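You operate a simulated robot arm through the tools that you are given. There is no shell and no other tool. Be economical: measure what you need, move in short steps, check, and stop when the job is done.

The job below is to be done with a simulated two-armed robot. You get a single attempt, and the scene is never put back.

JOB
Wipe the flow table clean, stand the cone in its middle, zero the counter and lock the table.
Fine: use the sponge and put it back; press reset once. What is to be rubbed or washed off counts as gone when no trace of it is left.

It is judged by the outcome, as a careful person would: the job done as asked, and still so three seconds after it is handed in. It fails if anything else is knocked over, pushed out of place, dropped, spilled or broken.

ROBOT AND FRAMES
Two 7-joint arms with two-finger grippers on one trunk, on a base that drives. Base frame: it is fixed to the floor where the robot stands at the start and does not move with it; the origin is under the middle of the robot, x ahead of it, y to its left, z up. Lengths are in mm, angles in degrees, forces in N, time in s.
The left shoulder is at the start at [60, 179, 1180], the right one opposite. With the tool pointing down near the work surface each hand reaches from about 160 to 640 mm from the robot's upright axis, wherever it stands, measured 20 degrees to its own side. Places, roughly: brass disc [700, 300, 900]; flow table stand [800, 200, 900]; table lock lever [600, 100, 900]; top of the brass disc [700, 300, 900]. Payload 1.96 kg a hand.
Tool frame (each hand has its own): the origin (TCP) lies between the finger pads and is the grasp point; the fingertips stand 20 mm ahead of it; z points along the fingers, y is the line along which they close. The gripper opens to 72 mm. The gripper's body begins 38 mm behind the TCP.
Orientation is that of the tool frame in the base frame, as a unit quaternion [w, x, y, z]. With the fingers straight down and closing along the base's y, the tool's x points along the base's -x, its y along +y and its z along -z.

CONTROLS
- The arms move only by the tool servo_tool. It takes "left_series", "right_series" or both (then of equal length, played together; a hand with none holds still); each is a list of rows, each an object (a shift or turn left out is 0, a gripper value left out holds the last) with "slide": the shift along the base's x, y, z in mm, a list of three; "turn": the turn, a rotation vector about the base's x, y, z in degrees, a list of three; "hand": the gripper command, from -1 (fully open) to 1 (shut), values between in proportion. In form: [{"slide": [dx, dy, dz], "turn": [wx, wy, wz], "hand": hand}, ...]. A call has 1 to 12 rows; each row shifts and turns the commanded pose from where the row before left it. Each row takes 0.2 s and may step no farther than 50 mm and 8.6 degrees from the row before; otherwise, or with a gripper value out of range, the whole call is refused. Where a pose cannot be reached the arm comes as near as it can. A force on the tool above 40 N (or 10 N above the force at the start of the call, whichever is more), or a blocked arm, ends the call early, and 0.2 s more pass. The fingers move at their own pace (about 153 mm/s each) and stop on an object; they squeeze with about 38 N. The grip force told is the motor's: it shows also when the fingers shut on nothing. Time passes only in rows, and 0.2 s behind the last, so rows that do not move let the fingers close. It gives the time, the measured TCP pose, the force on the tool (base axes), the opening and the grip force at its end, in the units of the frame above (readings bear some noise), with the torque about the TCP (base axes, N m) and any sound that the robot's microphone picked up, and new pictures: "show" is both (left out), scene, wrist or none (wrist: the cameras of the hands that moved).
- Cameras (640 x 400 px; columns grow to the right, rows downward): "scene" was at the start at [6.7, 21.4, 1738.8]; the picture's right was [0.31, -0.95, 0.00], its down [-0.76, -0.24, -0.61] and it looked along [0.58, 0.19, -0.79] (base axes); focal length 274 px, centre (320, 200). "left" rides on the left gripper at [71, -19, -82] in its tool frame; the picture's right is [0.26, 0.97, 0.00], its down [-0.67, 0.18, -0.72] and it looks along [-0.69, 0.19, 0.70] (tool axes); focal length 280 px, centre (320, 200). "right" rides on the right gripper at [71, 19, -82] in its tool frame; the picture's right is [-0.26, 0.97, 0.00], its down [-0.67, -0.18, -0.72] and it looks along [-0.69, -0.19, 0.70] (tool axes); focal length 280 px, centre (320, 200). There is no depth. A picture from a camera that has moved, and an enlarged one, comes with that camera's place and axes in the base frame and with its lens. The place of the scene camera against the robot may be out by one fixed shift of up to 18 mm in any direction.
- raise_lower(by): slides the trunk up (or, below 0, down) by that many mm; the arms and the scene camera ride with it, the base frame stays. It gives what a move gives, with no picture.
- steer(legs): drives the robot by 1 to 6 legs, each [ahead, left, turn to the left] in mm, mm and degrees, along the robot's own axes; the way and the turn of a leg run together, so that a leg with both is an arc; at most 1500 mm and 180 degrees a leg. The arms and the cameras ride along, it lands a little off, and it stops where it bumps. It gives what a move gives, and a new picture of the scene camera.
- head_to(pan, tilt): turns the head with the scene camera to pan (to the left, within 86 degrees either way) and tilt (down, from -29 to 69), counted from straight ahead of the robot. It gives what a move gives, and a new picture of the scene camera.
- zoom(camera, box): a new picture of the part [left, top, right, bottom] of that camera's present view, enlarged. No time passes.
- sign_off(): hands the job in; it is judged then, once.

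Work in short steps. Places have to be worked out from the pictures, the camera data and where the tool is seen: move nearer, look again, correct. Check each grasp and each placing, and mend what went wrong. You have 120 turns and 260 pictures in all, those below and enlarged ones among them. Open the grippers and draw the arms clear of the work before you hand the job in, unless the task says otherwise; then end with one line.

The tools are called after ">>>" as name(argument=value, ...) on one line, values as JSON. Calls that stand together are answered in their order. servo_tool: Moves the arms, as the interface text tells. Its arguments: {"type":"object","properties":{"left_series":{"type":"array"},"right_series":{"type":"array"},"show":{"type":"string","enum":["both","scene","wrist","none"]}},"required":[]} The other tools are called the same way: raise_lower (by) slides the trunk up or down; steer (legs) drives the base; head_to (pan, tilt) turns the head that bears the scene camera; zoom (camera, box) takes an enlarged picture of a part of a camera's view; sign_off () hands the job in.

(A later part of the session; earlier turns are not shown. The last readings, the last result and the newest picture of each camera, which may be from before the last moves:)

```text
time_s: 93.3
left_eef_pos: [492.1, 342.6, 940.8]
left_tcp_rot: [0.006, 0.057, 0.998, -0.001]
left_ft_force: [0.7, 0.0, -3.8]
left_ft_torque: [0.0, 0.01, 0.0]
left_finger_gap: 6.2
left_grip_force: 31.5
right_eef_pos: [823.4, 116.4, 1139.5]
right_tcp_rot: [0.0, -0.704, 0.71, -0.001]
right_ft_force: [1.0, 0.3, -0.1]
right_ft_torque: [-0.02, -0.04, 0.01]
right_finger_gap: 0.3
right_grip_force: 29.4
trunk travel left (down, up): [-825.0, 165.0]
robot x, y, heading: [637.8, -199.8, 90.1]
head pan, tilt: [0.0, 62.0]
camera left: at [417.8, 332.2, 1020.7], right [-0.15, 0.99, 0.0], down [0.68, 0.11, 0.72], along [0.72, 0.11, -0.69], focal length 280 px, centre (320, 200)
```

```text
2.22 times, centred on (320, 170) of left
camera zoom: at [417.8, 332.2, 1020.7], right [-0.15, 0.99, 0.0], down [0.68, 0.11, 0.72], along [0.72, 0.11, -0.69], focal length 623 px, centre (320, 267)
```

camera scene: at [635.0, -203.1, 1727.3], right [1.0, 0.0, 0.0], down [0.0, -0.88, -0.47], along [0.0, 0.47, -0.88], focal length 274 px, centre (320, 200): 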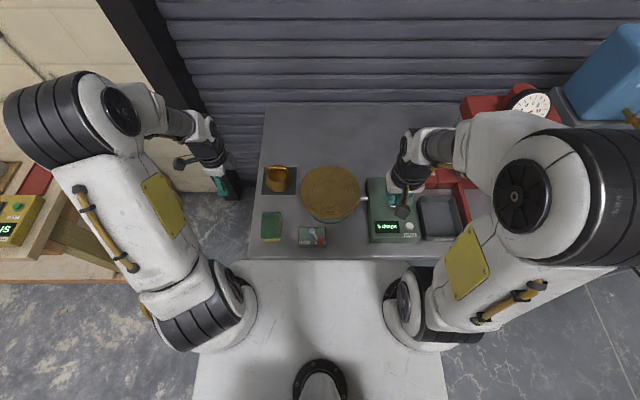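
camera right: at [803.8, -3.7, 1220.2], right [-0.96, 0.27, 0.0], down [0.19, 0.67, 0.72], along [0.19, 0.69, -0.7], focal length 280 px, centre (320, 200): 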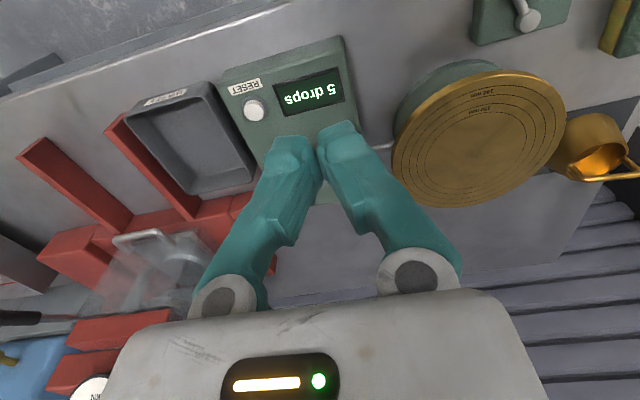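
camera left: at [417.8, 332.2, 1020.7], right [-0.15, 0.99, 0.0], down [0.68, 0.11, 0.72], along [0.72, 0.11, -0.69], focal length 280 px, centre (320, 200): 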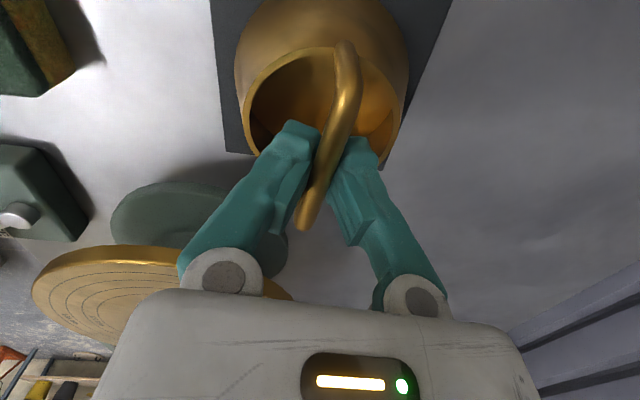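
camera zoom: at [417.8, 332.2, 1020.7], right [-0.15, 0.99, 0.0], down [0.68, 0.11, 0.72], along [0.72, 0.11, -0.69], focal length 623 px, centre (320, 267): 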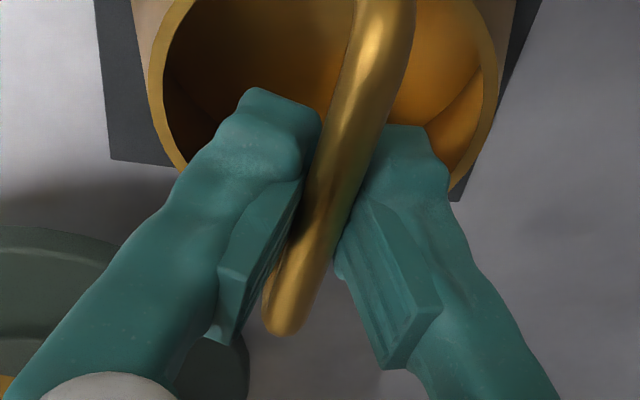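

The bar is pinched/hooked with a 6 mm gap and slight downward load. Lift 30 mm and check.

>>> servo_tool(left_series=[{"slide": [0, 0, 5]}, {"slide": [0, 0, 8]}, {"slide": [0, 0, 12]}, {"slide": [0, 0, 10]}, {}], show="wrist")

>>> zoom(camera="scene", box=[250, 150, 310, 210])

```text
time_s: 94.5
left_eef_pos: [490.6, 341.9, 975.3]
left_tcp_rot: [0.006, 0.056, 0.998, -0.001]
left_ft_force: [0.3, -0.4, -3.2]
left_ft_torque: [0.01, 0.0, 0.02]
left_finger_gap: 6.4
left_grip_force: 30.8
right_eef_pos: [822.3, 117.3, 1138.5]
right_tcp_rot: [0.001, -0.704, 0.71, -0.001]
right_ft_force: [-0.4, 0.0, 0.0]
right_ft_torque: [-0.02, -0.01, -0.02]
right_finger_gap: 0.0
right_grip_force: 29.5
trunk travel left (down, up): [-825.0, 165.0]
robot x, y, heading: [641.1, -202.1, 89.9]
head pan, tilt: [0.0, 62.0]
camera left: at [417.9, 332.0, 1055.8], right [-0.15, 0.99, 0.0], down [0.68, 0.11, 0.72], along [0.72, 0.11, -0.69], focal length 280 px, centre (320, 200)
```

left: 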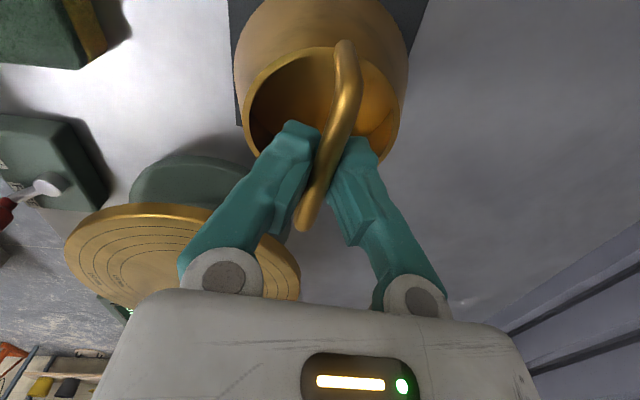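

```text
6.67 times, centred on (280, 180) of scene
camera zoom: at [634.7, -196.6, 1727.3], right [1.0, 0.0, 0.0], down [0.0, -0.88, -0.47], along [0.0, 0.47, -0.88], focal length 1824 px, centre (587, 333)
```

zoom: 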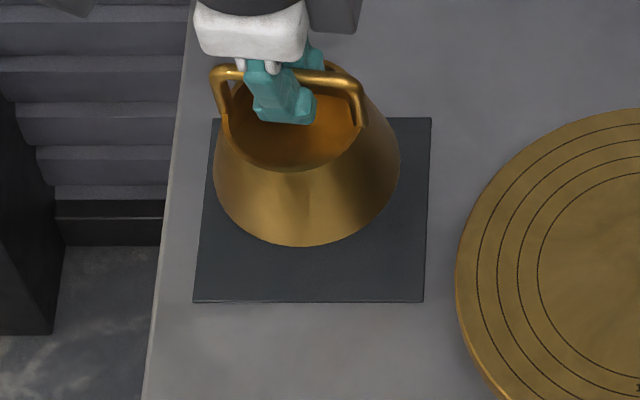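

The cone hangs level from its handle. Raise it and carry it above the disc centre (~(668,256)).

>>> servo_tool(left_series=[{"slide": [0, 0, 35]}, {"slide": [0, 0, 35]}, {"slide": [0, 0, 25]}, {"slide": [20, -10, 0]}, {"slide": [30, -15, 0]}, {"slide": [35, -17, 0]}, {"slide": [35, -17, 0]}, {"slide": [30, -15, 0]}, {"slide": [27, -13, 0]}, {}, {}], show="both")

>>> zoom(camera="scene", box=[290, 140, 370, 230])

```text
time_s: 96.9
left_eef_pos: [668.6, 255.2, 1068.4]
left_tcp_rot: [0.007, 0.057, 0.998, 0.0]
left_ft_force: [-0.4, 0.3, -2.4]
left_ft_torque: [0.0, 0.0, -0.02]
left_finger_gap: 6.0
left_grip_force: 30.5
right_eef_pos: [823.4, 115.3, 1138.6]
right_tcp_rot: [0.0, -0.705, 0.709, -0.001]
right_ft_force: [0.7, 0.0, 0.2]
right_ft_torque: [0.02, -0.02, 0.01]
right_finger_gap: 0.3
right_grip_force: 29.8
trunk travel left (down, up): [-825.0, 165.0]
robot x, y, heading: [641.8, -197.9, 89.8]
head pan, tilt: [0.0, 62.0]
camera scene: at [634.8, -196.9, 1727.3], right [1.0, 0.0, 0.0], down [0.0, -0.88, -0.47], along [0.0, 0.47, -0.88], focal length 274 px, centre (320, 200)
camera left: at [595.2, 244.3, 1150.3], right [-0.15, 0.99, 0.0], down [0.68, 0.11, 0.72], along [0.72, 0.11, -0.69], focal length 280 px, centre (320, 200)
```

scene: 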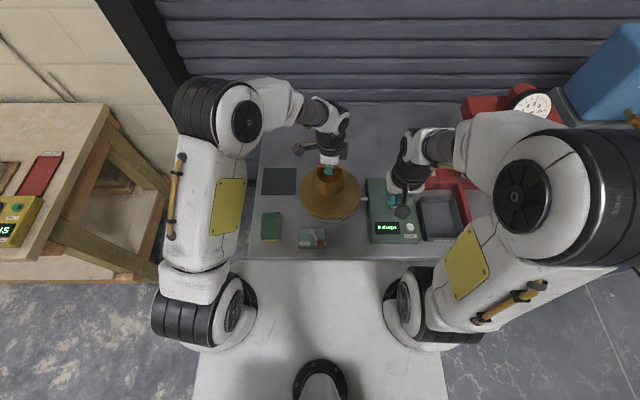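
left: 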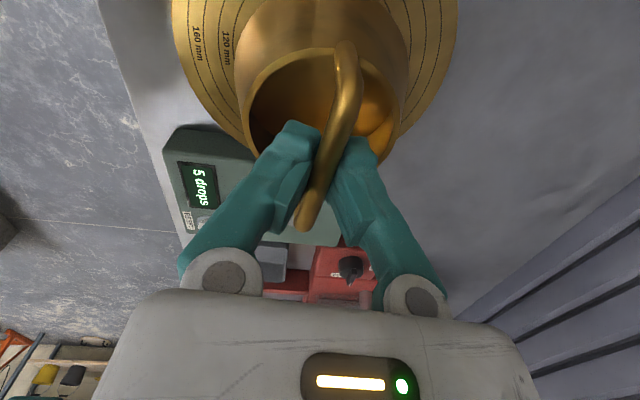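

```text
4.44 times, centred on (330, 185) of scene
camera zoom: at [634.8, -196.9, 1727.3], right [1.0, 0.0, 0.0], down [0.0, -0.88, -0.47], along [0.0, 0.47, -0.88], focal length 1216 px, centre (276, 267)
```

zoom: 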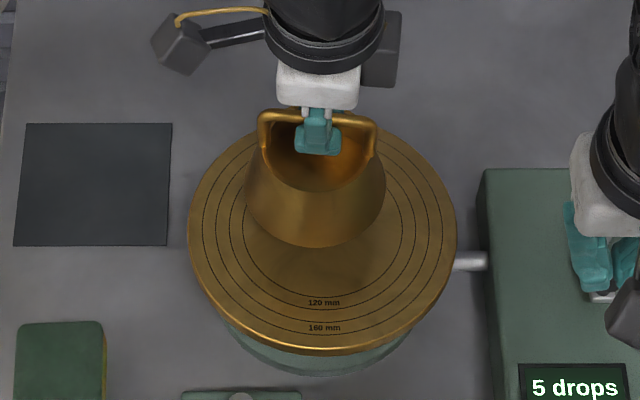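

Relative views suggest the cone should go about +6 in x and −4 in y. I shift and lower it to ~8 mm above the disc to check concentricity with the rings.

>>> servo_tool(left_series=[{"slide": [6, -4, -10]}, {"slide": [0, 0, -12]}, {"slide": [0, 0, -11]}, {}, {}], show="wrist")

>>> zoom(camera="scene", box=[295, 150, 365, 225])

```text
time_s: 98.1
left_eef_pos: [675.3, 251.9, 1035.7]
left_tcp_rot: [0.006, 0.056, 0.998, -0.001]
left_ft_force: [-0.1, 0.1, -2.9]
left_ft_torque: [-0.01, -0.02, 0.02]
left_finger_gap: 6.0
left_grip_force: 30.0
right_eef_pos: [822.6, 116.8, 1139.3]
right_tcp_rot: [0.001, -0.704, 0.71, -0.001]
right_ft_force: [-1.2, -0.5, 0.1]
right_ft_torque: [0.01, -0.01, 0.0]
right_finger_gap: 0.0
right_grip_force: 29.7
trunk travel left (down, up): [-825.0, 165.0]
robot x, y, heading: [640.9, -201.7, 89.7]
head pan, tilt: [0.0, 62.0]
camera left: at [601.3, 241.0, 1117.5], right [-0.15, 0.99, 0.0], down [0.68, 0.11, 0.72], along [0.72, 0.11, -0.69], focal length 280 px, centre (320, 200)
```

left: 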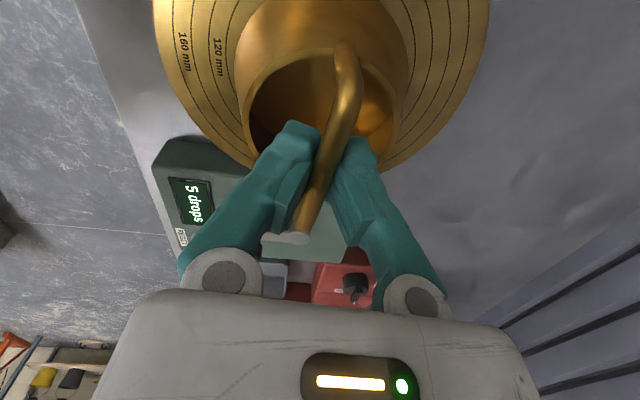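

```text
5.33 times, centred on (330, 188) of scene
camera zoom: at [634.9, -196.9, 1727.3], right [1.0, 0.0, 0.0], down [0.0, -0.88, -0.47], along [0.0, 0.47, -0.88], focal length 1459 px, centre (267, 267)
```

zoom: 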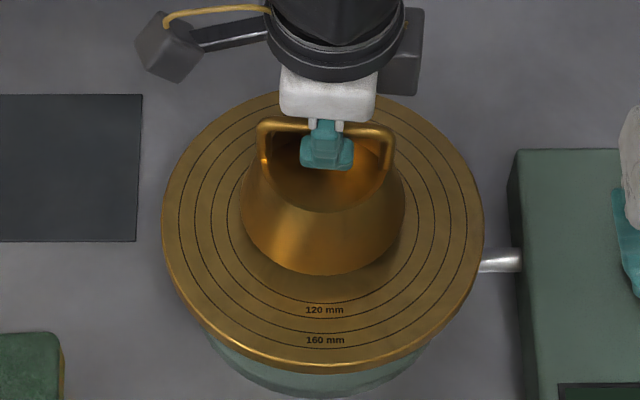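

x looks concentric; I zoom in to judge the y centring against the innermost ring.

>>> zoom(camera="scene", box=[308, 170, 352, 218])

>>> zoom(camera="left", box=[140, 0, 500, 200])

```text
8.33 times, centred on (330, 194) of scene
camera zoom: at [634.9, -196.9, 1727.3], right [1.0, 0.0, 0.0], down [0.0, -0.88, -0.47], along [0.0, 0.47, -0.88], focal length 2279 px, centre (237, 250)
```

zoom: 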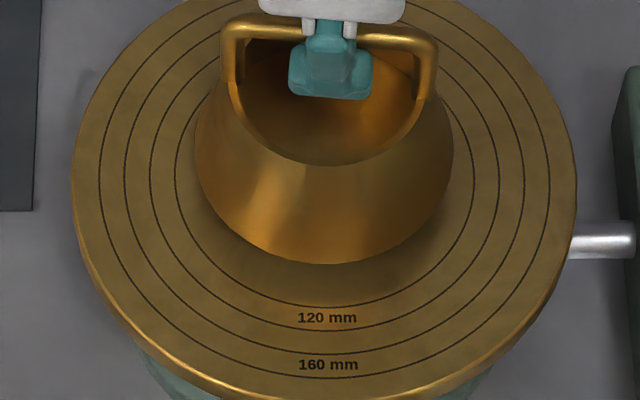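

```text
1.78 times, centred on (320, 100) of left
camera zoom: at [601.3, 241.0, 1117.5], right [-0.15, 0.99, 0.0], down [0.68, 0.11, 0.72], along [0.72, 0.11, -0.69], focal length 498 px, centre (320, 378)
```

zoom: 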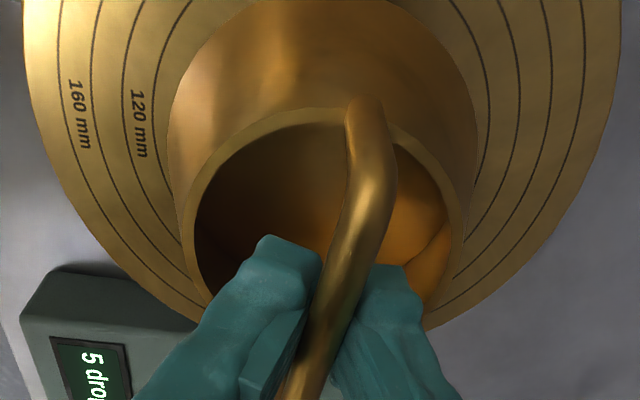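

Wrist view shows lateral (≈y) alignment and the scene view x alignment. I lower to contact and then recheck with the base on the disc plane.

>>> servo_tool(left_series=[{"slide": [0, 0, -3]}, {"slide": [0, 0, -3]}, {}], show="none")

>>> servo_tool(left_series=[{"slide": [0, 0, -2]}, {"slide": [0, 0, -2]}, {}], show="none")

```text
time_s: 98.9
left_eef_pos: [675.9, 251.3, 1031.0]
left_tcp_rot: [0.006, 0.056, 0.998, -0.002]
left_ft_force: [0.2, 0.2, -2.0]
left_ft_torque: [0.01, 0.0, 0.03]
left_finger_gap: 6.1
left_grip_force: 29.9
right_eef_pos: [823.1, 116.0, 1140.2]
right_tcp_rot: [0.001, -0.705, 0.709, -0.001]
right_ft_force: [0.0, -0.6, -0.1]
right_ft_torque: [0.0, -0.01, -0.02]
right_finger_gap: 0.1
right_grip_force: 29.7
trunk travel left (down, up): [-825.0, 165.0]
robot x, y, heading: [639.6, -202.3, 90.0]
head pan, tilt: [0.0, 62.0]
```

```text
time_s: 99.7
left_eef_pos: [675.2, 251.1, 1027.2]
left_tcp_rot: [0.006, 0.056, 0.998, -0.001]
left_ft_force: [1.1, 0.2, -3.9]
left_ft_torque: [0.0, 0.0, -0.01]
left_finger_gap: 6.1
left_grip_force: 30.4
right_eef_pos: [822.6, 115.2, 1140.7]
right_tcp_rot: [0.001, -0.704, 0.71, 0.0]
right_ft_force: [0.3, -0.5, -0.8]
right_ft_torque: [0.01, -0.01, 0.0]
right_finger_gap: 0.0
right_grip_force: 29.0
trunk travel left (down, up): [-825.0, 165.0]
robot x, y, heading: [642.0, -203.0, 89.9]
head pan, tilt: [0.0, 62.0]
```

Still hanging (−3 N). Continue slowly.

>>> servo_tool(left_series=[{"slide": [0, 0, -1.5]}, {"slide": [0, 0, -1.5]}, {}], show="none")

>>> zoom(camera="scene", box=[308, 170, 352, 218])

```text
time_s: 100.5
left_eef_pos: [675.0, 252.5, 1025.1]
left_tcp_rot: [0.006, 0.056, 0.998, 0.0]
left_ft_force: [-0.2, 0.0, -2.3]
left_ft_torque: [-0.02, 0.02, 0.03]
left_finger_gap: 6.1
left_grip_force: 31.0
right_eef_pos: [823.5, 115.4, 1141.1]
right_tcp_rot: [0.0, -0.705, 0.71, 0.0]
right_ft_force: [-0.1, 1.0, 0.2]
right_ft_torque: [0.01, 0.0, 0.01]
right_finger_gap: 0.1
right_grip_force: 29.4
trunk travel left (down, up): [-825.0, 165.0]
robot x, y, heading: [640.2, -199.7, 89.8]
head pan, tilt: [0.0, 62.0]
```

```text
8.33 times, centred on (330, 194) of scene
camera zoom: at [634.9, -196.9, 1727.3], right [1.0, 0.0, 0.0], down [0.0, -0.88, -0.47], along [0.0, 0.47, -0.88], focal length 2279 px, centre (237, 250)
```

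zoom: 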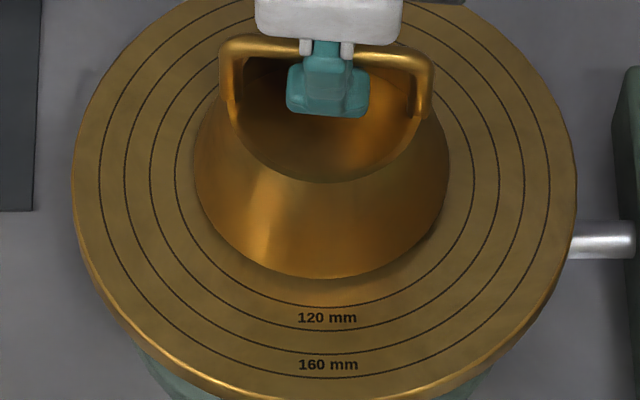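

Nearly concentric: nudge (+1, −1.5) and keep lowering.

>>> servo_tool(left_series=[{"slide": [1, -1.5, -1.5]}, {"slide": [0, 0, -1.5]}, {}], show="none")

>>> servo_tool(left_series=[{"slide": [0, 0, -1.5]}, {"slide": [0, 0, -1]}, {}], show="none")

>>> zoom(camera="scene", box=[308, 170, 352, 218])

```text
time_s: 101.3
left_eef_pos: [675.1, 250.5, 1020.7]
left_tcp_rot: [0.007, 0.056, 0.998, 0.0]
left_ft_force: [0.6, -1.2, -2.7]
left_ft_torque: [0.0, 0.0, 0.02]
left_finger_gap: 5.9
left_grip_force: 30.3
right_eef_pos: [822.5, 115.8, 1139.3]
right_tcp_rot: [0.0, -0.704, 0.71, 0.0]
right_ft_force: [-0.2, -0.5, 0.7]
right_ft_torque: [0.04, 0.0, -0.03]
right_finger_gap: 0.1
right_grip_force: 30.0
trunk travel left (down, up): [-825.0, 165.0]
robot x, y, heading: [638.1, -199.6, 90.0]
head pan, tilt: [0.0, 62.0]
```

```text
time_s: 102.1
left_eef_pos: [674.9, 250.1, 1018.8]
left_tcp_rot: [0.006, 0.056, 0.998, -0.001]
left_ft_force: [-0.5, -0.4, -1.7]
left_ft_torque: [-0.01, 0.06, -0.02]
left_finger_gap: 5.8
left_grip_force: 30.2
right_eef_pos: [822.8, 114.3, 1139.6]
right_tcp_rot: [0.001, -0.705, 0.71, -0.001]
right_ft_force: [-0.5, -0.3, 0.4]
right_ft_torque: [-0.01, 0.0, 0.0]
right_finger_gap: 0.1
right_grip_force: 29.4
trunk travel left (down, up): [-825.0, 165.0]
robot x, y, heading: [640.5, -198.8, 89.9]
head pan, tilt: [0.0, 62.0]
```

```text
8.33 times, centred on (330, 194) of scene
camera zoom: at [634.9, -197.0, 1727.3], right [1.0, 0.0, 0.0], down [0.0, -0.88, -0.47], along [0.0, 0.47, -0.88], focal length 2279 px, centre (237, 250)
```

zoom: 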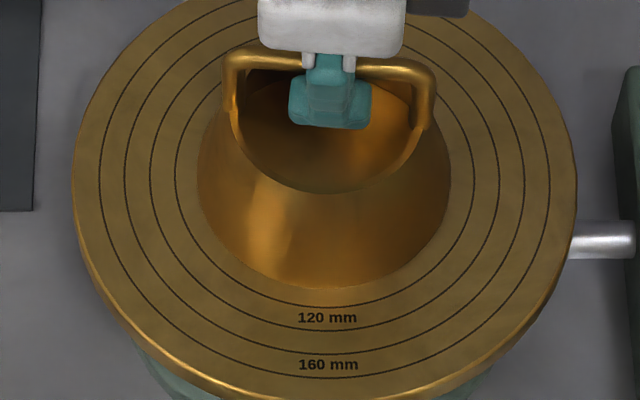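

Almost touching; nudge y +1.5 and lower further.

>>> servo_tool(left_series=[{"slide": [0, 1.5, -1]}, {"slide": [0, 0, -1]}, {}], show="none")

>>> zoom(camera="scene", box=[308, 170, 352, 218])

```text
time_s: 102.9
left_eef_pos: [676.2, 250.6, 1017.1]
left_tcp_rot: [0.006, 0.056, 0.998, -0.001]
left_ft_force: [2.5, -2.8, 6.0]
left_ft_torque: [0.02, 0.06, 0.02]
left_finger_gap: 5.9
left_grip_force: 29.9
right_eef_pos: [823.2, 114.7, 1140.3]
right_tcp_rot: [0.0, -0.704, 0.71, 0.0]
right_ft_force: [0.3, -0.2, 0.3]
right_ft_torque: [-0.01, 0.01, -0.01]
right_finger_gap: 0.0
right_grip_force: 29.4
trunk travel left (down, up): [-825.0, 165.0]
robot x, y, heading: [640.0, -199.5, 90.1]
head pan, tilt: [0.0, 62.0]
```

```text
8.33 times, centred on (330, 194) of scene
camera zoom: at [635.3, -198.7, 1727.3], right [1.0, 0.0, 0.0], down [0.0, -0.88, -0.47], along [0.0, 0.47, -0.88], focal length 2279 px, centre (237, 250)
```

zoom: 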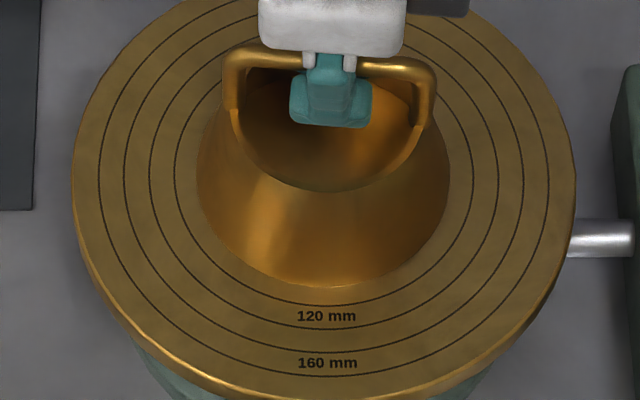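

The cone touches down, centred within ~1 mm. I open the fingers partially (so they don't hit the rim) and rise.

>>> servo_tool(left_series=[{"hand": 0.5}, {"hand": 0.1}, {}, {"slide": [0, 0, 10]}, {"slide": [0, 0, 20]}, {"slide": [0, 0, 40]}, {"slide": [0, 0, 40]}], show="wrist")

>>> zoom(camera="scene", box=[295, 150, 365, 225])

```text
time_s: 104.5
left_eef_pos: [675.0, 251.1, 1128.4]
left_tcp_rot: [0.006, 0.056, 0.998, 0.0]
left_ft_force: [0.2, 0.3, -0.7]
left_ft_torque: [0.0, 0.02, -0.03]
left_finger_gap: 32.3
left_grip_force: 0.0
right_eef_pos: [821.5, 116.5, 1139.1]
right_tcp_rot: [0.0, -0.705, 0.709, -0.001]
right_ft_force: [0.0, -0.4, 0.1]
right_ft_torque: [0.03, 0.0, -0.02]
right_finger_gap: 0.0
right_grip_force: 29.4
trunk travel left (down, up): [-825.0, 165.0]
robot x, y, heading: [639.8, -198.8, 89.9]
head pan, tilt: [0.0, 62.0]
camera left: at [601.7, 240.5, 1209.1], right [-0.15, 0.99, 0.0], down [0.68, 0.11, 0.72], along [0.72, 0.11, -0.69], focal length 280 px, centre (320, 200)
```

left: 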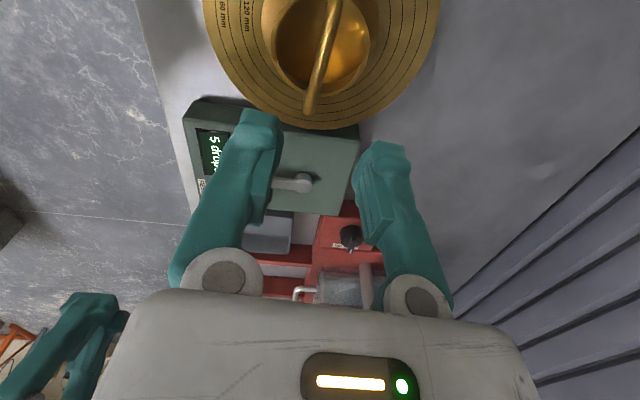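

```text
5.33 times, centred on (330, 188) of scene
camera zoom: at [634.7, -198.5, 1727.2], right [1.0, 0.0, 0.0], down [0.0, -0.88, -0.47], along [0.0, 0.47, -0.88], focal length 1459 px, centre (267, 267)
```

zoom: 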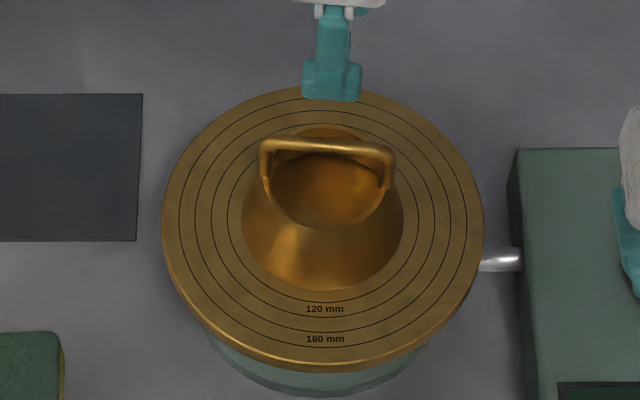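

The cone stands centred. Now I retract the left arm and bring the closed right fingers above the reset button (~(928,138), z≈900).

>>> servo_tool(left_series=[{"slide": [-45, -10, 0], "hand": -1}, {"slide": [-45, -10, 0]}, {"slide": [-45, -10, 0]}, {"slide": [-45, -10, 0]}, {"slide": [-45, -10, 0]}, {"slide": [-45, -10, 0]}, {}], right_series=[{"slide": [30, 0, -25]}, {"slide": [30, 0, -25]}, {"slide": [30, 5, -25]}, {"slide": [14, 5, -25]}, {"slide": [0, 5, -25]}, {"slide": [0, 5, -20]}, {}], show="both")

>>> zoom(camera="scene", box=[280, 150, 460, 270])

```text
time_s: 106.1
left_eef_pos: [406.4, 192.4, 1129.2]
left_tcp_rot: [0.006, 0.056, 0.998, 0.0]
left_ft_force: [0.9, 1.0, -0.3]
left_ft_torque: [-0.02, 0.01, 0.01]
left_finger_gap: 71.8
left_grip_force: 0.0
right_eef_pos: [928.3, 136.0, 994.4]
right_tcp_rot: [0.0, -0.704, 0.71, 0.0]
right_ft_force: [0.1, 0.6, 0.9]
right_ft_torque: [-0.01, 0.0, 0.0]
right_finger_gap: 0.0
right_grip_force: 29.9
trunk travel left (down, up): [-825.0, 165.0]
robot x, y, heading: [639.1, -202.1, 90.1]
head pan, tilt: [0.0, 62.0]
camera scene: at [635.4, -197.7, 1727.3], right [1.0, 0.0, 0.0], down [0.0, -0.88, -0.47], along [0.0, 0.47, -0.88], focal length 274 px, centre (320, 200)
camera right: at [909.1, 65.7, 1074.3], right [-0.96, 0.27, 0.0], down [0.19, 0.67, 0.72], along [0.19, 0.69, -0.7], focal length 280 px, centre (320, 200)
camera left: at [332.6, 181.2, 1210.2], right [-0.15, 0.99, 0.0], down [0.68, 0.11, 0.72], along [0.72, 0.11, -0.69], focal length 280 px, centre (320, 200)
```

scene: 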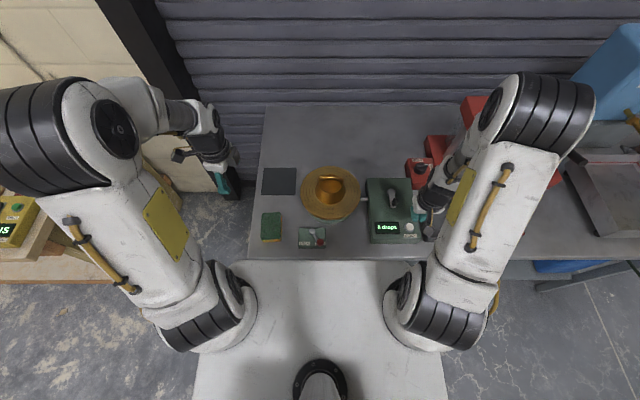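
right: 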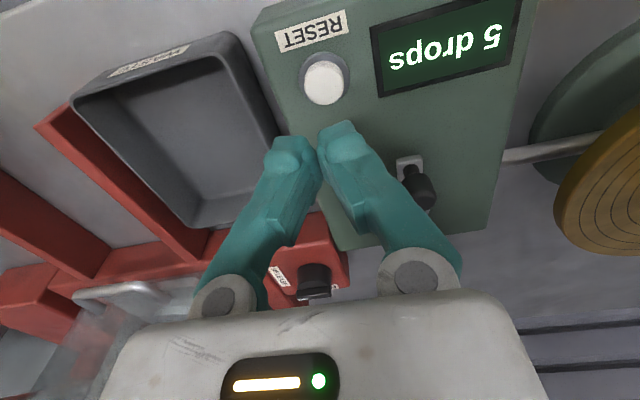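
left: 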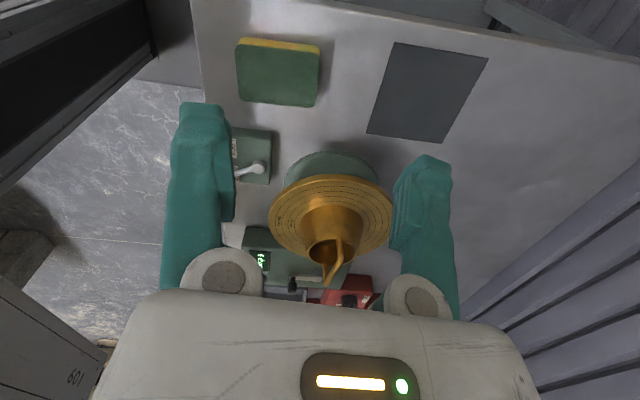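

```text
3.33 times, centred on (370, 210) of scene
camera zoom: at [635.4, -197.7, 1727.3], right [1.0, 0.0, 0.0], down [0.0, -0.88, -0.47], along [0.0, 0.47, -0.88], focal length 912 px, centre (153, 167)
```

zoom: 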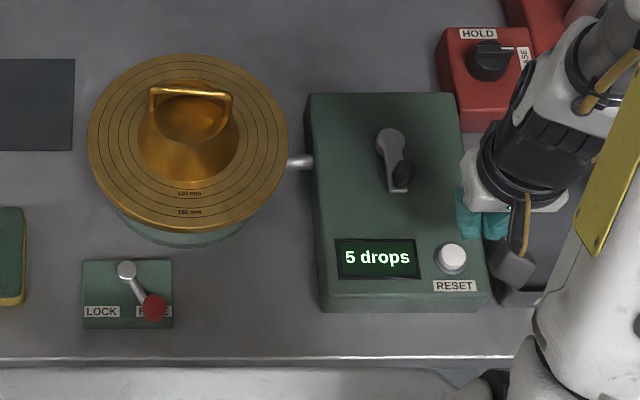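

The button is at ≈(925.6,136.5), top z≈903. Align and descend to ~12 mm above it.

>>> servo_tool(right_series=[{"slide": [-2.5, 0.5, -25]}, {"slide": [0, 0, -25]}, {"slide": [0, 0, -9]}, {}], show="wrist")

>>> zoom(camera="scene", box=[360, 180, 440, 250])

```text
time_s: 107.1
left_eef_pos: [406.2, 193.2, 1128.9]
left_tcp_rot: [0.006, 0.056, 0.998, 0.0]
left_ft_force: [-0.7, -0.3, -0.4]
left_ft_torque: [0.01, 0.0, -0.02]
left_finger_gap: 72.1
left_grip_force: 0.1
right_eef_pos: [924.2, 137.3, 936.5]
right_tcp_rot: [0.001, -0.705, 0.709, -0.001]
right_ft_force: [0.4, -0.1, -0.2]
right_ft_torque: [-0.01, -0.01, -0.01]
right_finger_gap: 0.0
right_grip_force: 29.9
trunk travel left (down, up): [-825.0, 165.0]
robot x, y, heading: [639.9, -201.1, 89.8]
head pan, tilt: [0.0, 62.0]
camera right: at [906.2, 66.5, 1015.8], right [-0.96, 0.27, 0.0], down [0.19, 0.67, 0.72], along [0.19, 0.69, -0.7], focal length 280 px, centre (320, 200)
```

right: 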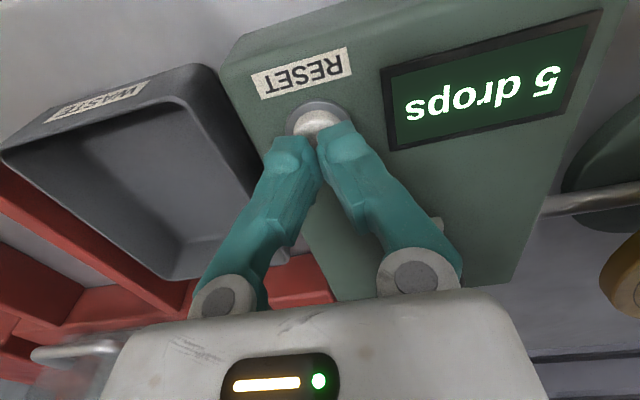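

```text
5.71 times, centred on (400, 215) of scene
camera zoom: at [634.8, -197.2, 1727.3], right [1.0, 0.0, 0.0], down [0.0, -0.88, -0.47], along [0.0, 0.47, -0.88], focal length 1563 px, centre (-137, 114)
```

zoom: 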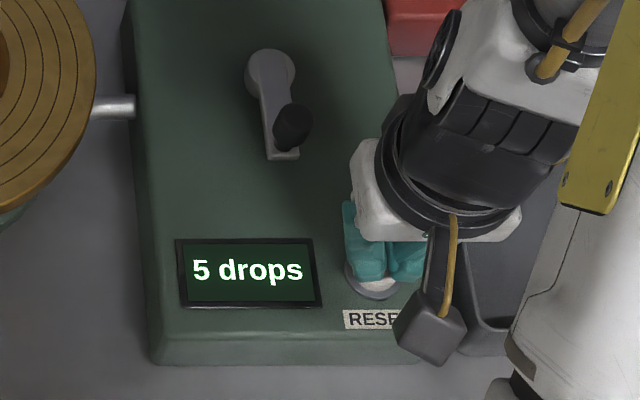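

Slight corrections (−2,−2) and press down in small steps, watching the force.

>>> servo_tool(right_series=[{"slide": [-2, -2, -4]}, {"slide": [0, 0, -3]}, {"slide": [0, 0, -2]}, {}], show="none")

>>> zoom(camera="right", box=[220, 40, 620, 240])

```text
time_s: 108.1
left_eef_pos: [407.1, 192.8, 1129.2]
left_tcp_rot: [0.006, 0.056, 0.998, -0.001]
left_ft_force: [-0.5, 0.7, 0.4]
left_ft_torque: [-0.02, 0.0, -0.01]
left_finger_gap: 71.9
left_grip_force: 0.1
right_eef_pos: [923.0, 134.2, 925.6]
right_tcp_rot: [0.001, -0.704, 0.71, -0.001]
right_ft_force: [0.4, 0.0, 0.9]
right_ft_torque: [0.01, -0.03, -0.01]
right_finger_gap: 0.0
right_grip_force: 29.4
trunk travel left (down, up): [-825.0, 165.0]
robot x, y, heading: [640.2, -196.2, 89.9]
head pan, tilt: [0.0, 62.0]
```

```text
1.60 times, centred on (420, 140) of right
camera zoom: at [904.0, 64.2, 1007.2], right [-0.96, 0.27, 0.0], down [0.19, 0.67, 0.72], along [0.19, 0.69, -0.7], focal length 449 px, centre (160, 296)
```

zoom: 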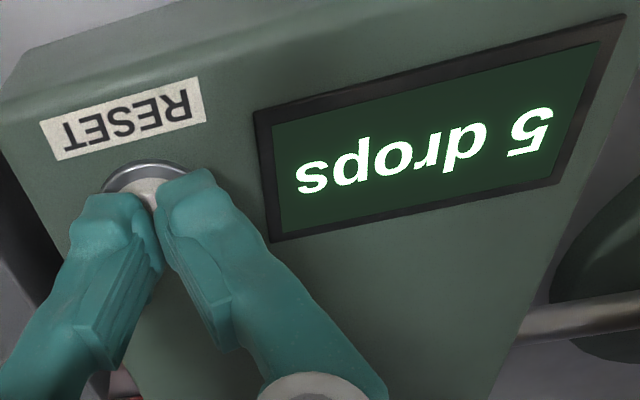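

Fingers are squarely over the button. Continue pressing in 1.5 mm steps.

>>> servo_tool(right_series=[{"slide": [0, 0, -2]}, {"slide": [0, 0, -1.5]}, {}], show="none")

>>> zoom(camera="right", box=[220, 40, 620, 240])

```text
time_s: 108.9
left_eef_pos: [406.3, 192.0, 1128.8]
left_tcp_rot: [0.006, 0.056, 0.998, -0.001]
left_ft_force: [-0.3, -0.2, 0.2]
left_ft_torque: [0.0, 0.0, -0.01]
left_finger_gap: 71.9
left_grip_force: 0.1
right_eef_pos: [922.6, 133.6, 924.4]
right_tcp_rot: [0.001, -0.704, 0.71, -0.001]
right_ft_force: [1.5, -0.4, 4.2]
right_ft_torque: [-0.02, -0.03, 0.04]
right_finger_gap: 0.0
right_grip_force: 29.9
trunk travel left (down, up): [-825.0, 165.0]
robot x, y, heading: [633.6, -200.5, 89.8]
head pan, tilt: [0.0, 62.0]
heard: click
```

```text
1.60 times, centred on (420, 140) of right
camera zoom: at [903.8, 64.2, 1004.0], right [-0.96, 0.27, 0.0], down [0.19, 0.67, 0.72], along [0.19, 0.69, -0.7], focal length 449 px, centre (160, 296)
```

zoom: 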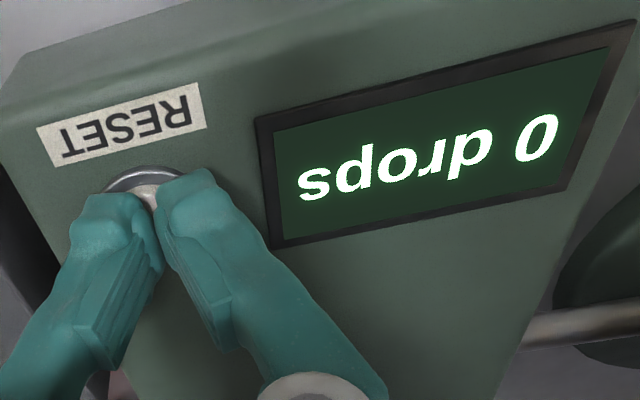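

Click heard and the display reads 0 drops. I lift straight up and move toward the lock lever.

>>> servo_tool(right_series=[{"slide": [0, 0, 6]}, {"slide": [0, 0, 30]}, {"slide": [0, 0, 40]}, {"slide": [0, 0, 30]}, {"slide": [-45, -5, 0]}, {"slide": [-45, -5, 0]}, {"slide": [-45, -5, 0]}, {"slide": [-45, -5, 0]}, {"slide": [-45, -5, 0]}, {"slide": [-30, 0, 0]}, {}], show="both")

>>> zoom(camera="scene", box=[270, 190, 410, 270])

```text
time_s: 111.3
left_eef_pos: [406.3, 193.4, 1128.6]
left_tcp_rot: [0.006, 0.056, 0.998, -0.001]
left_ft_force: [1.0, 0.0, -0.8]
left_ft_torque: [0.02, -0.02, -0.02]
left_finger_gap: 71.8
left_grip_force: 0.0
right_eef_pos: [667.0, 109.1, 1029.1]
right_tcp_rot: [0.0, -0.704, 0.71, 0.0]
right_ft_force: [-0.5, -0.1, -0.5]
right_ft_torque: [0.01, 0.0, -0.02]
right_finger_gap: 0.0
right_grip_force: 29.4
trunk travel left (down, up): [-825.0, 165.0]
robot x, y, heading: [637.0, -199.6, 90.0]
head pan, tilt: [0.0, 62.0]
camera scene: at [635.4, -197.2, 1727.3], right [1.0, 0.0, 0.0], down [0.0, -0.88, -0.47], along [0.0, 0.47, -0.88], focal length 274 px, centre (320, 200)
camera right: at [649.5, 38.9, 1109.2], right [-0.96, 0.27, 0.0], down [0.19, 0.67, 0.72], along [0.19, 0.69, -0.7], focal length 280 px, centre (320, 200)
```

scene: 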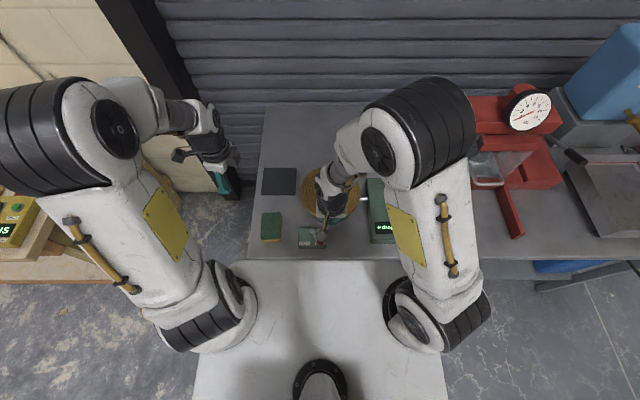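
right: 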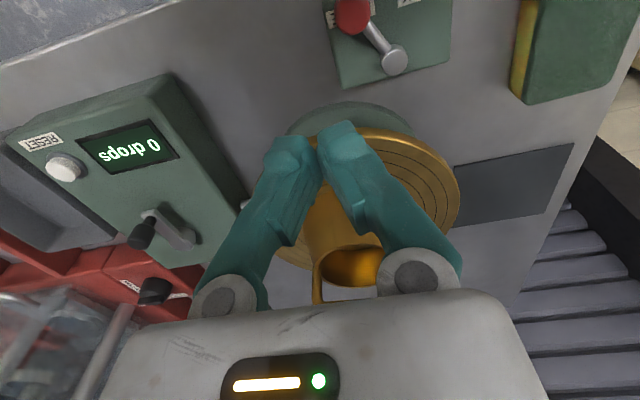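

```text
4.57 times, centred on (340, 230) of scene
camera zoom: at [635.4, -197.2, 1727.3], right [1.0, 0.0, 0.0], down [0.0, -0.88, -0.47], along [0.0, 0.47, -0.88], focal length 1250 px, centre (229, 63)
```

zoom: 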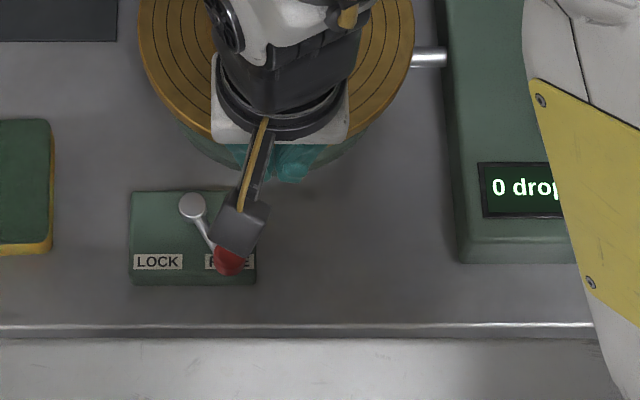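

Lever geometry: pivot ≈(615,130), knob ≈(641,89,897); LOCK end should be ≈(589,89). I lower closed fingers on the +x side of the knob.

>>> servo_tool(right_series=[{"slide": [8, -11, -30]}, {"slide": [7, -12, -35]}, {"slide": [0, 0, -30]}, {"slide": [0, 0, -20]}, {"slide": [0, 0, -6]}, {}], show="wrist")

>>> zoom(camera="scene", box=[290, 200, 370, 260])

```text
time_s: 112.7
left_eef_pos: [407.3, 193.2, 1128.8]
left_tcp_rot: [0.006, 0.056, 0.998, 0.0]
left_ft_force: [-0.3, -0.5, 0.2]
left_ft_torque: [0.01, -0.04, 0.0]
left_finger_gap: 71.7
left_grip_force: 0.0
right_eef_pos: [683.5, 86.5, 908.3]
right_tcp_rot: [0.001, -0.705, 0.709, -0.001]
right_ft_force: [-0.4, 0.6, 0.3]
right_ft_torque: [0.03, -0.05, 0.02]
right_finger_gap: 0.0
right_grip_force: 29.9
trunk travel left (down, up): [-825.0, 165.0]
robot x, y, heading: [639.2, -196.9, 89.7]
head pan, tilt: [0.0, 62.0]
camera right: at [664.5, 16.3, 988.9], right [-0.96, 0.27, 0.0], down [0.19, 0.67, 0.72], along [0.19, 0.69, -0.7], focal length 280 px, centre (320, 200)
```

right: 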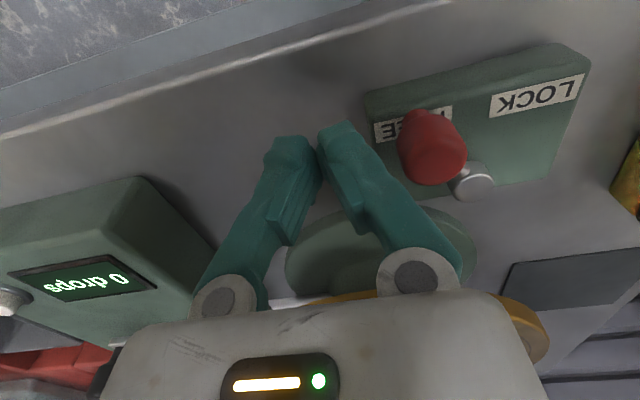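

```text
6.67 times, centred on (330, 230) of scene
camera zoom: at [634.7, -197.3, 1727.3], right [1.0, 0.0, 0.0], down [0.0, -0.88, -0.47], along [0.0, 0.47, -0.88], focal length 1824 px, centre (253, 0)
```

zoom: 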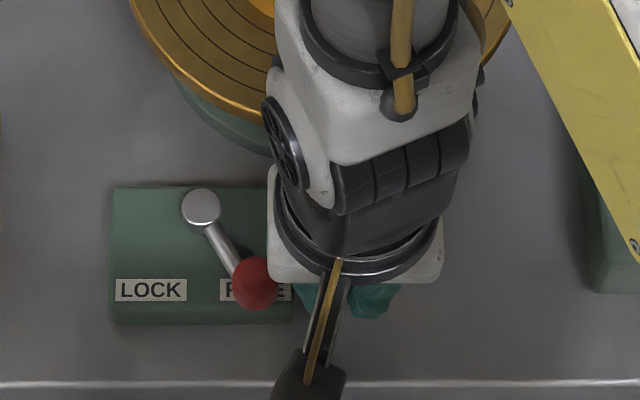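

The knob is just left of the fingers at the right height. Sweep −x in small steps.

>>> servo_tool(right_series=[{"slide": [-6, 0, 0]}, {"slide": [-6, 0, 0]}, {"slide": [-5, -1, 0]}, {"slide": [-5, -1, 0]}, {"slide": [-5, -1, 0]}, {"slide": [-5, -1, 0]}, {}], show="wrist")

>>> zoom(camera="scene", box=[290, 200, 370, 260])

```text
time_s: 114.3
left_eef_pos: [406.4, 192.6, 1129.0]
left_tcp_rot: [0.007, 0.056, 0.998, 0.0]
left_ft_force: [-0.2, 0.1, -0.4]
left_ft_torque: [0.01, 0.01, 0.03]
left_finger_gap: 71.9
left_grip_force: 0.0
right_eef_pos: [650.4, 82.4, 909.4]
right_tcp_rot: [0.0, -0.704, 0.71, 0.0]
right_ft_force: [0.0, -0.3, -0.3]
right_ft_torque: [0.02, -0.01, 0.0]
right_finger_gap: 0.0
right_grip_force: 29.0
trunk travel left (down, up): [-825.0, 165.0]
robot x, y, heading: [636.4, -199.7, 90.0]
head pan, tilt: [0.0, 62.0]
camera right: at [631.9, 12.5, 989.1], right [-0.96, 0.27, 0.0], down [0.19, 0.67, 0.72], along [0.19, 0.69, -0.7], focal length 280 px, centre (320, 200)
```

right: 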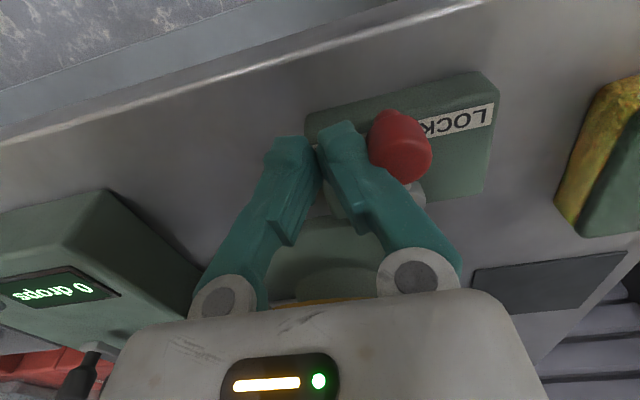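

```text
6.67 times, centred on (330, 230) of scene
camera zoom: at [634.8, -197.2, 1727.3], right [1.0, 0.0, 0.0], down [0.0, -0.88, -0.47], along [0.0, 0.47, -0.88], focal length 1824 px, centre (253, 0)
```

zoom: 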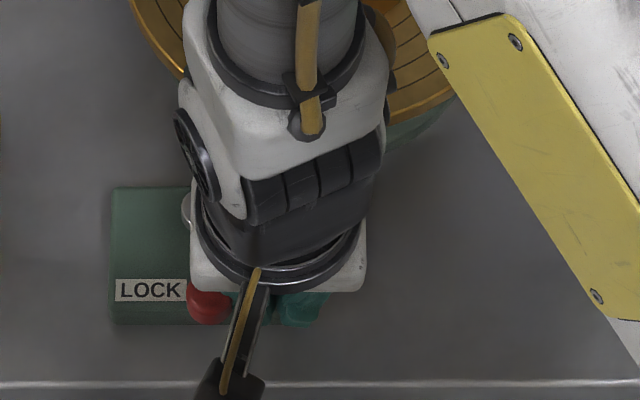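

The knob is moving, now mid-way (x≈619). Continue toward LOCK.

>>> servo_tool(right_series=[{"slide": [-5, 1, 0]}, {"slide": [-5, 1, 0]}, {"slide": [-5, 1, 0]}, {"slide": [-5, 1, 0]}, {"slide": [-5, 1, 0]}, {}], show="wrist")

>>> zoom(camera="scene", box=[290, 200, 370, 260])

```text
time_s: 115.7
left_eef_pos: [406.9, 193.3, 1129.9]
left_tcp_rot: [0.006, 0.056, 0.998, -0.001]
left_ft_force: [-0.1, 0.1, -0.8]
left_ft_torque: [-0.02, 0.01, 0.0]
left_finger_gap: 71.9
left_grip_force: 0.0
right_eef_pos: [625.7, 88.2, 909.3]
right_tcp_rot: [0.001, -0.705, 0.709, -0.001]
right_ft_force: [-0.8, -0.2, 0.9]
right_ft_torque: [-0.01, -0.01, -0.01]
right_finger_gap: 0.1
right_grip_force: 29.7
trunk travel left (down, up): [-825.0, 165.0]
robot x, y, heading: [640.6, -199.1, 90.0]
head pan, tilt: [0.0, 62.0]
camera right: at [606.8, 17.3, 988.7], right [-0.96, 0.27, 0.0], down [0.19, 0.67, 0.72], along [0.19, 0.69, -0.7], focal length 280 px, centre (320, 200)
```

right: 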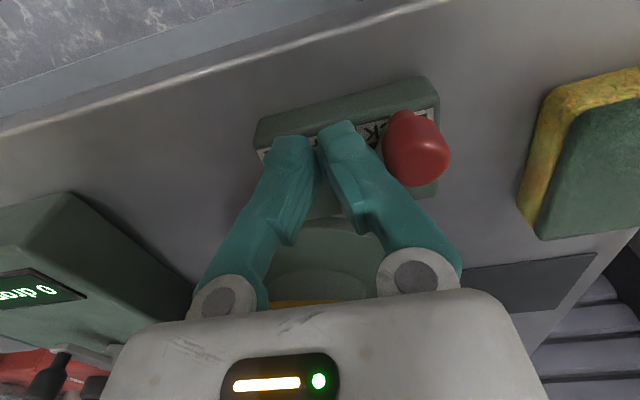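

```text
6.67 times, centred on (330, 230) of scene
camera zoom: at [634.9, -197.3, 1727.3], right [1.0, 0.0, 0.0], down [0.0, -0.88, -0.47], along [0.0, 0.47, -0.88], focal length 1824 px, centre (253, 0)
```

zoom: 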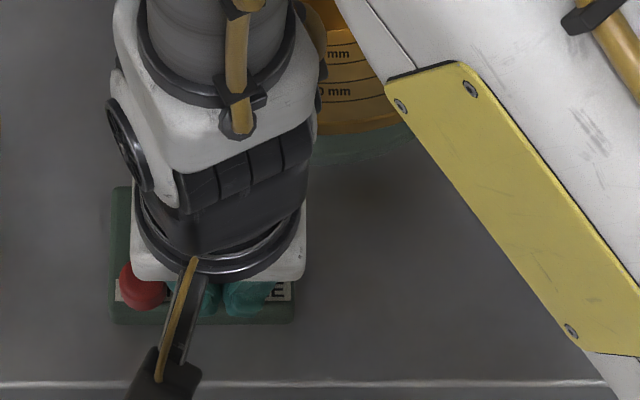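

The knob snapped over to the LOCK side (≈(588,90)). Back off and lift away to verify.

>>> servo_tool(right_series=[{"slide": [5, 0, 0]}, {"slide": [0, 0, 20]}, {"slide": [0, 0, 40]}, {"slide": [0, 0, 45]}, {"slide": [45, -10, 15]}, {"slide": [45, -10, 15]}, {"slide": [45, -10, 0]}, {"slide": [45, -10, 0]}, {"slide": [0, 0, 0], "hand": -1}, {}], show="both")

>>> zoom(camera="scene", box=[250, 150, 430, 270])

```text
time_s: 117.9
left_eef_pos: [406.1, 193.5, 1128.8]
left_tcp_rot: [0.007, 0.055, 0.998, 0.0]
left_ft_force: [-0.5, 0.9, -1.0]
left_ft_torque: [0.01, 0.0, -0.02]
left_finger_gap: 72.1
left_grip_force: 0.1
right_eef_pos: [802.2, 88.3, 1033.3]
right_tcp_rot: [0.0, -0.705, 0.709, -0.001]
right_ft_force: [-0.4, 0.7, 0.2]
right_ft_torque: [-0.01, 0.03, -0.01]
right_finger_gap: 71.8
right_grip_force: 0.0
right hand out of reach, approached as far as the arm can: row 7, 8
trunk travel left (down, up): [-825.0, 165.0]
robot x, y, heading: [636.9, -198.0, 89.8]
head pan, tilt: [0.0, 62.0]
camera scene: at [634.4, -196.7, 1727.3], right [1.0, 0.0, 0.0], down [0.0, -0.88, -0.47], along [0.0, 0.47, -0.88], focal length 274 px, centre (320, 200)
camera right: at [784.0, 19.3, 1114.6], right [-0.96, 0.27, 0.0], down [0.19, 0.67, 0.71], along [0.19, 0.69, -0.7], focal length 280 px, centre (320, 200)
```

scene: 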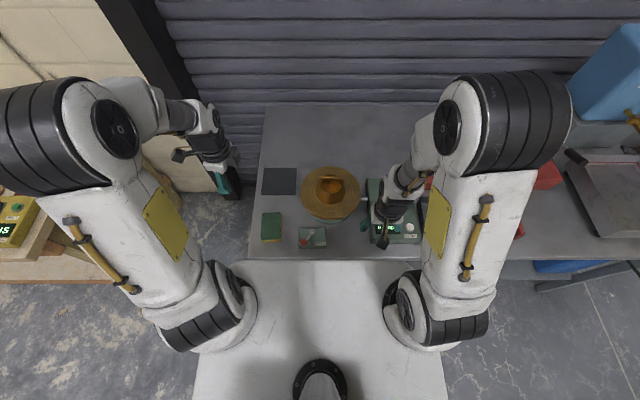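
right: 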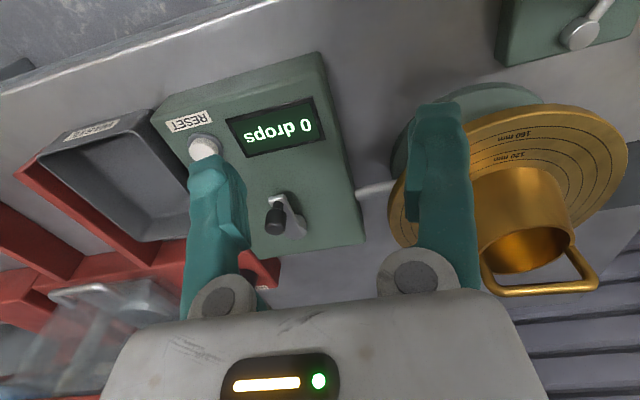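

```text
3.33 times, centred on (340, 210) of scene
camera zoom: at [634.4, -196.7, 1727.3], right [1.0, 0.0, 0.0], down [0.0, -0.88, -0.47], along [0.0, 0.47, -0.88], focal length 912 px, centre (253, 167)
```

zoom: 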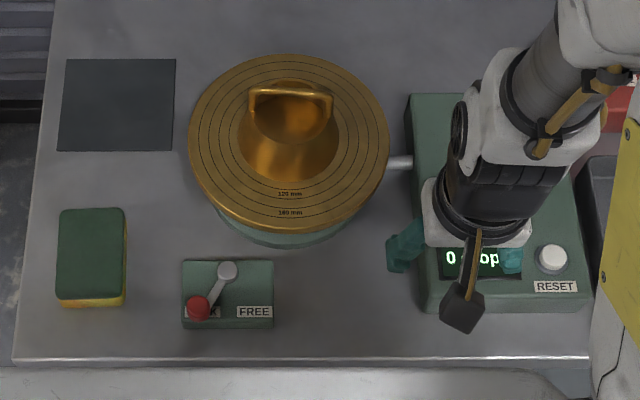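

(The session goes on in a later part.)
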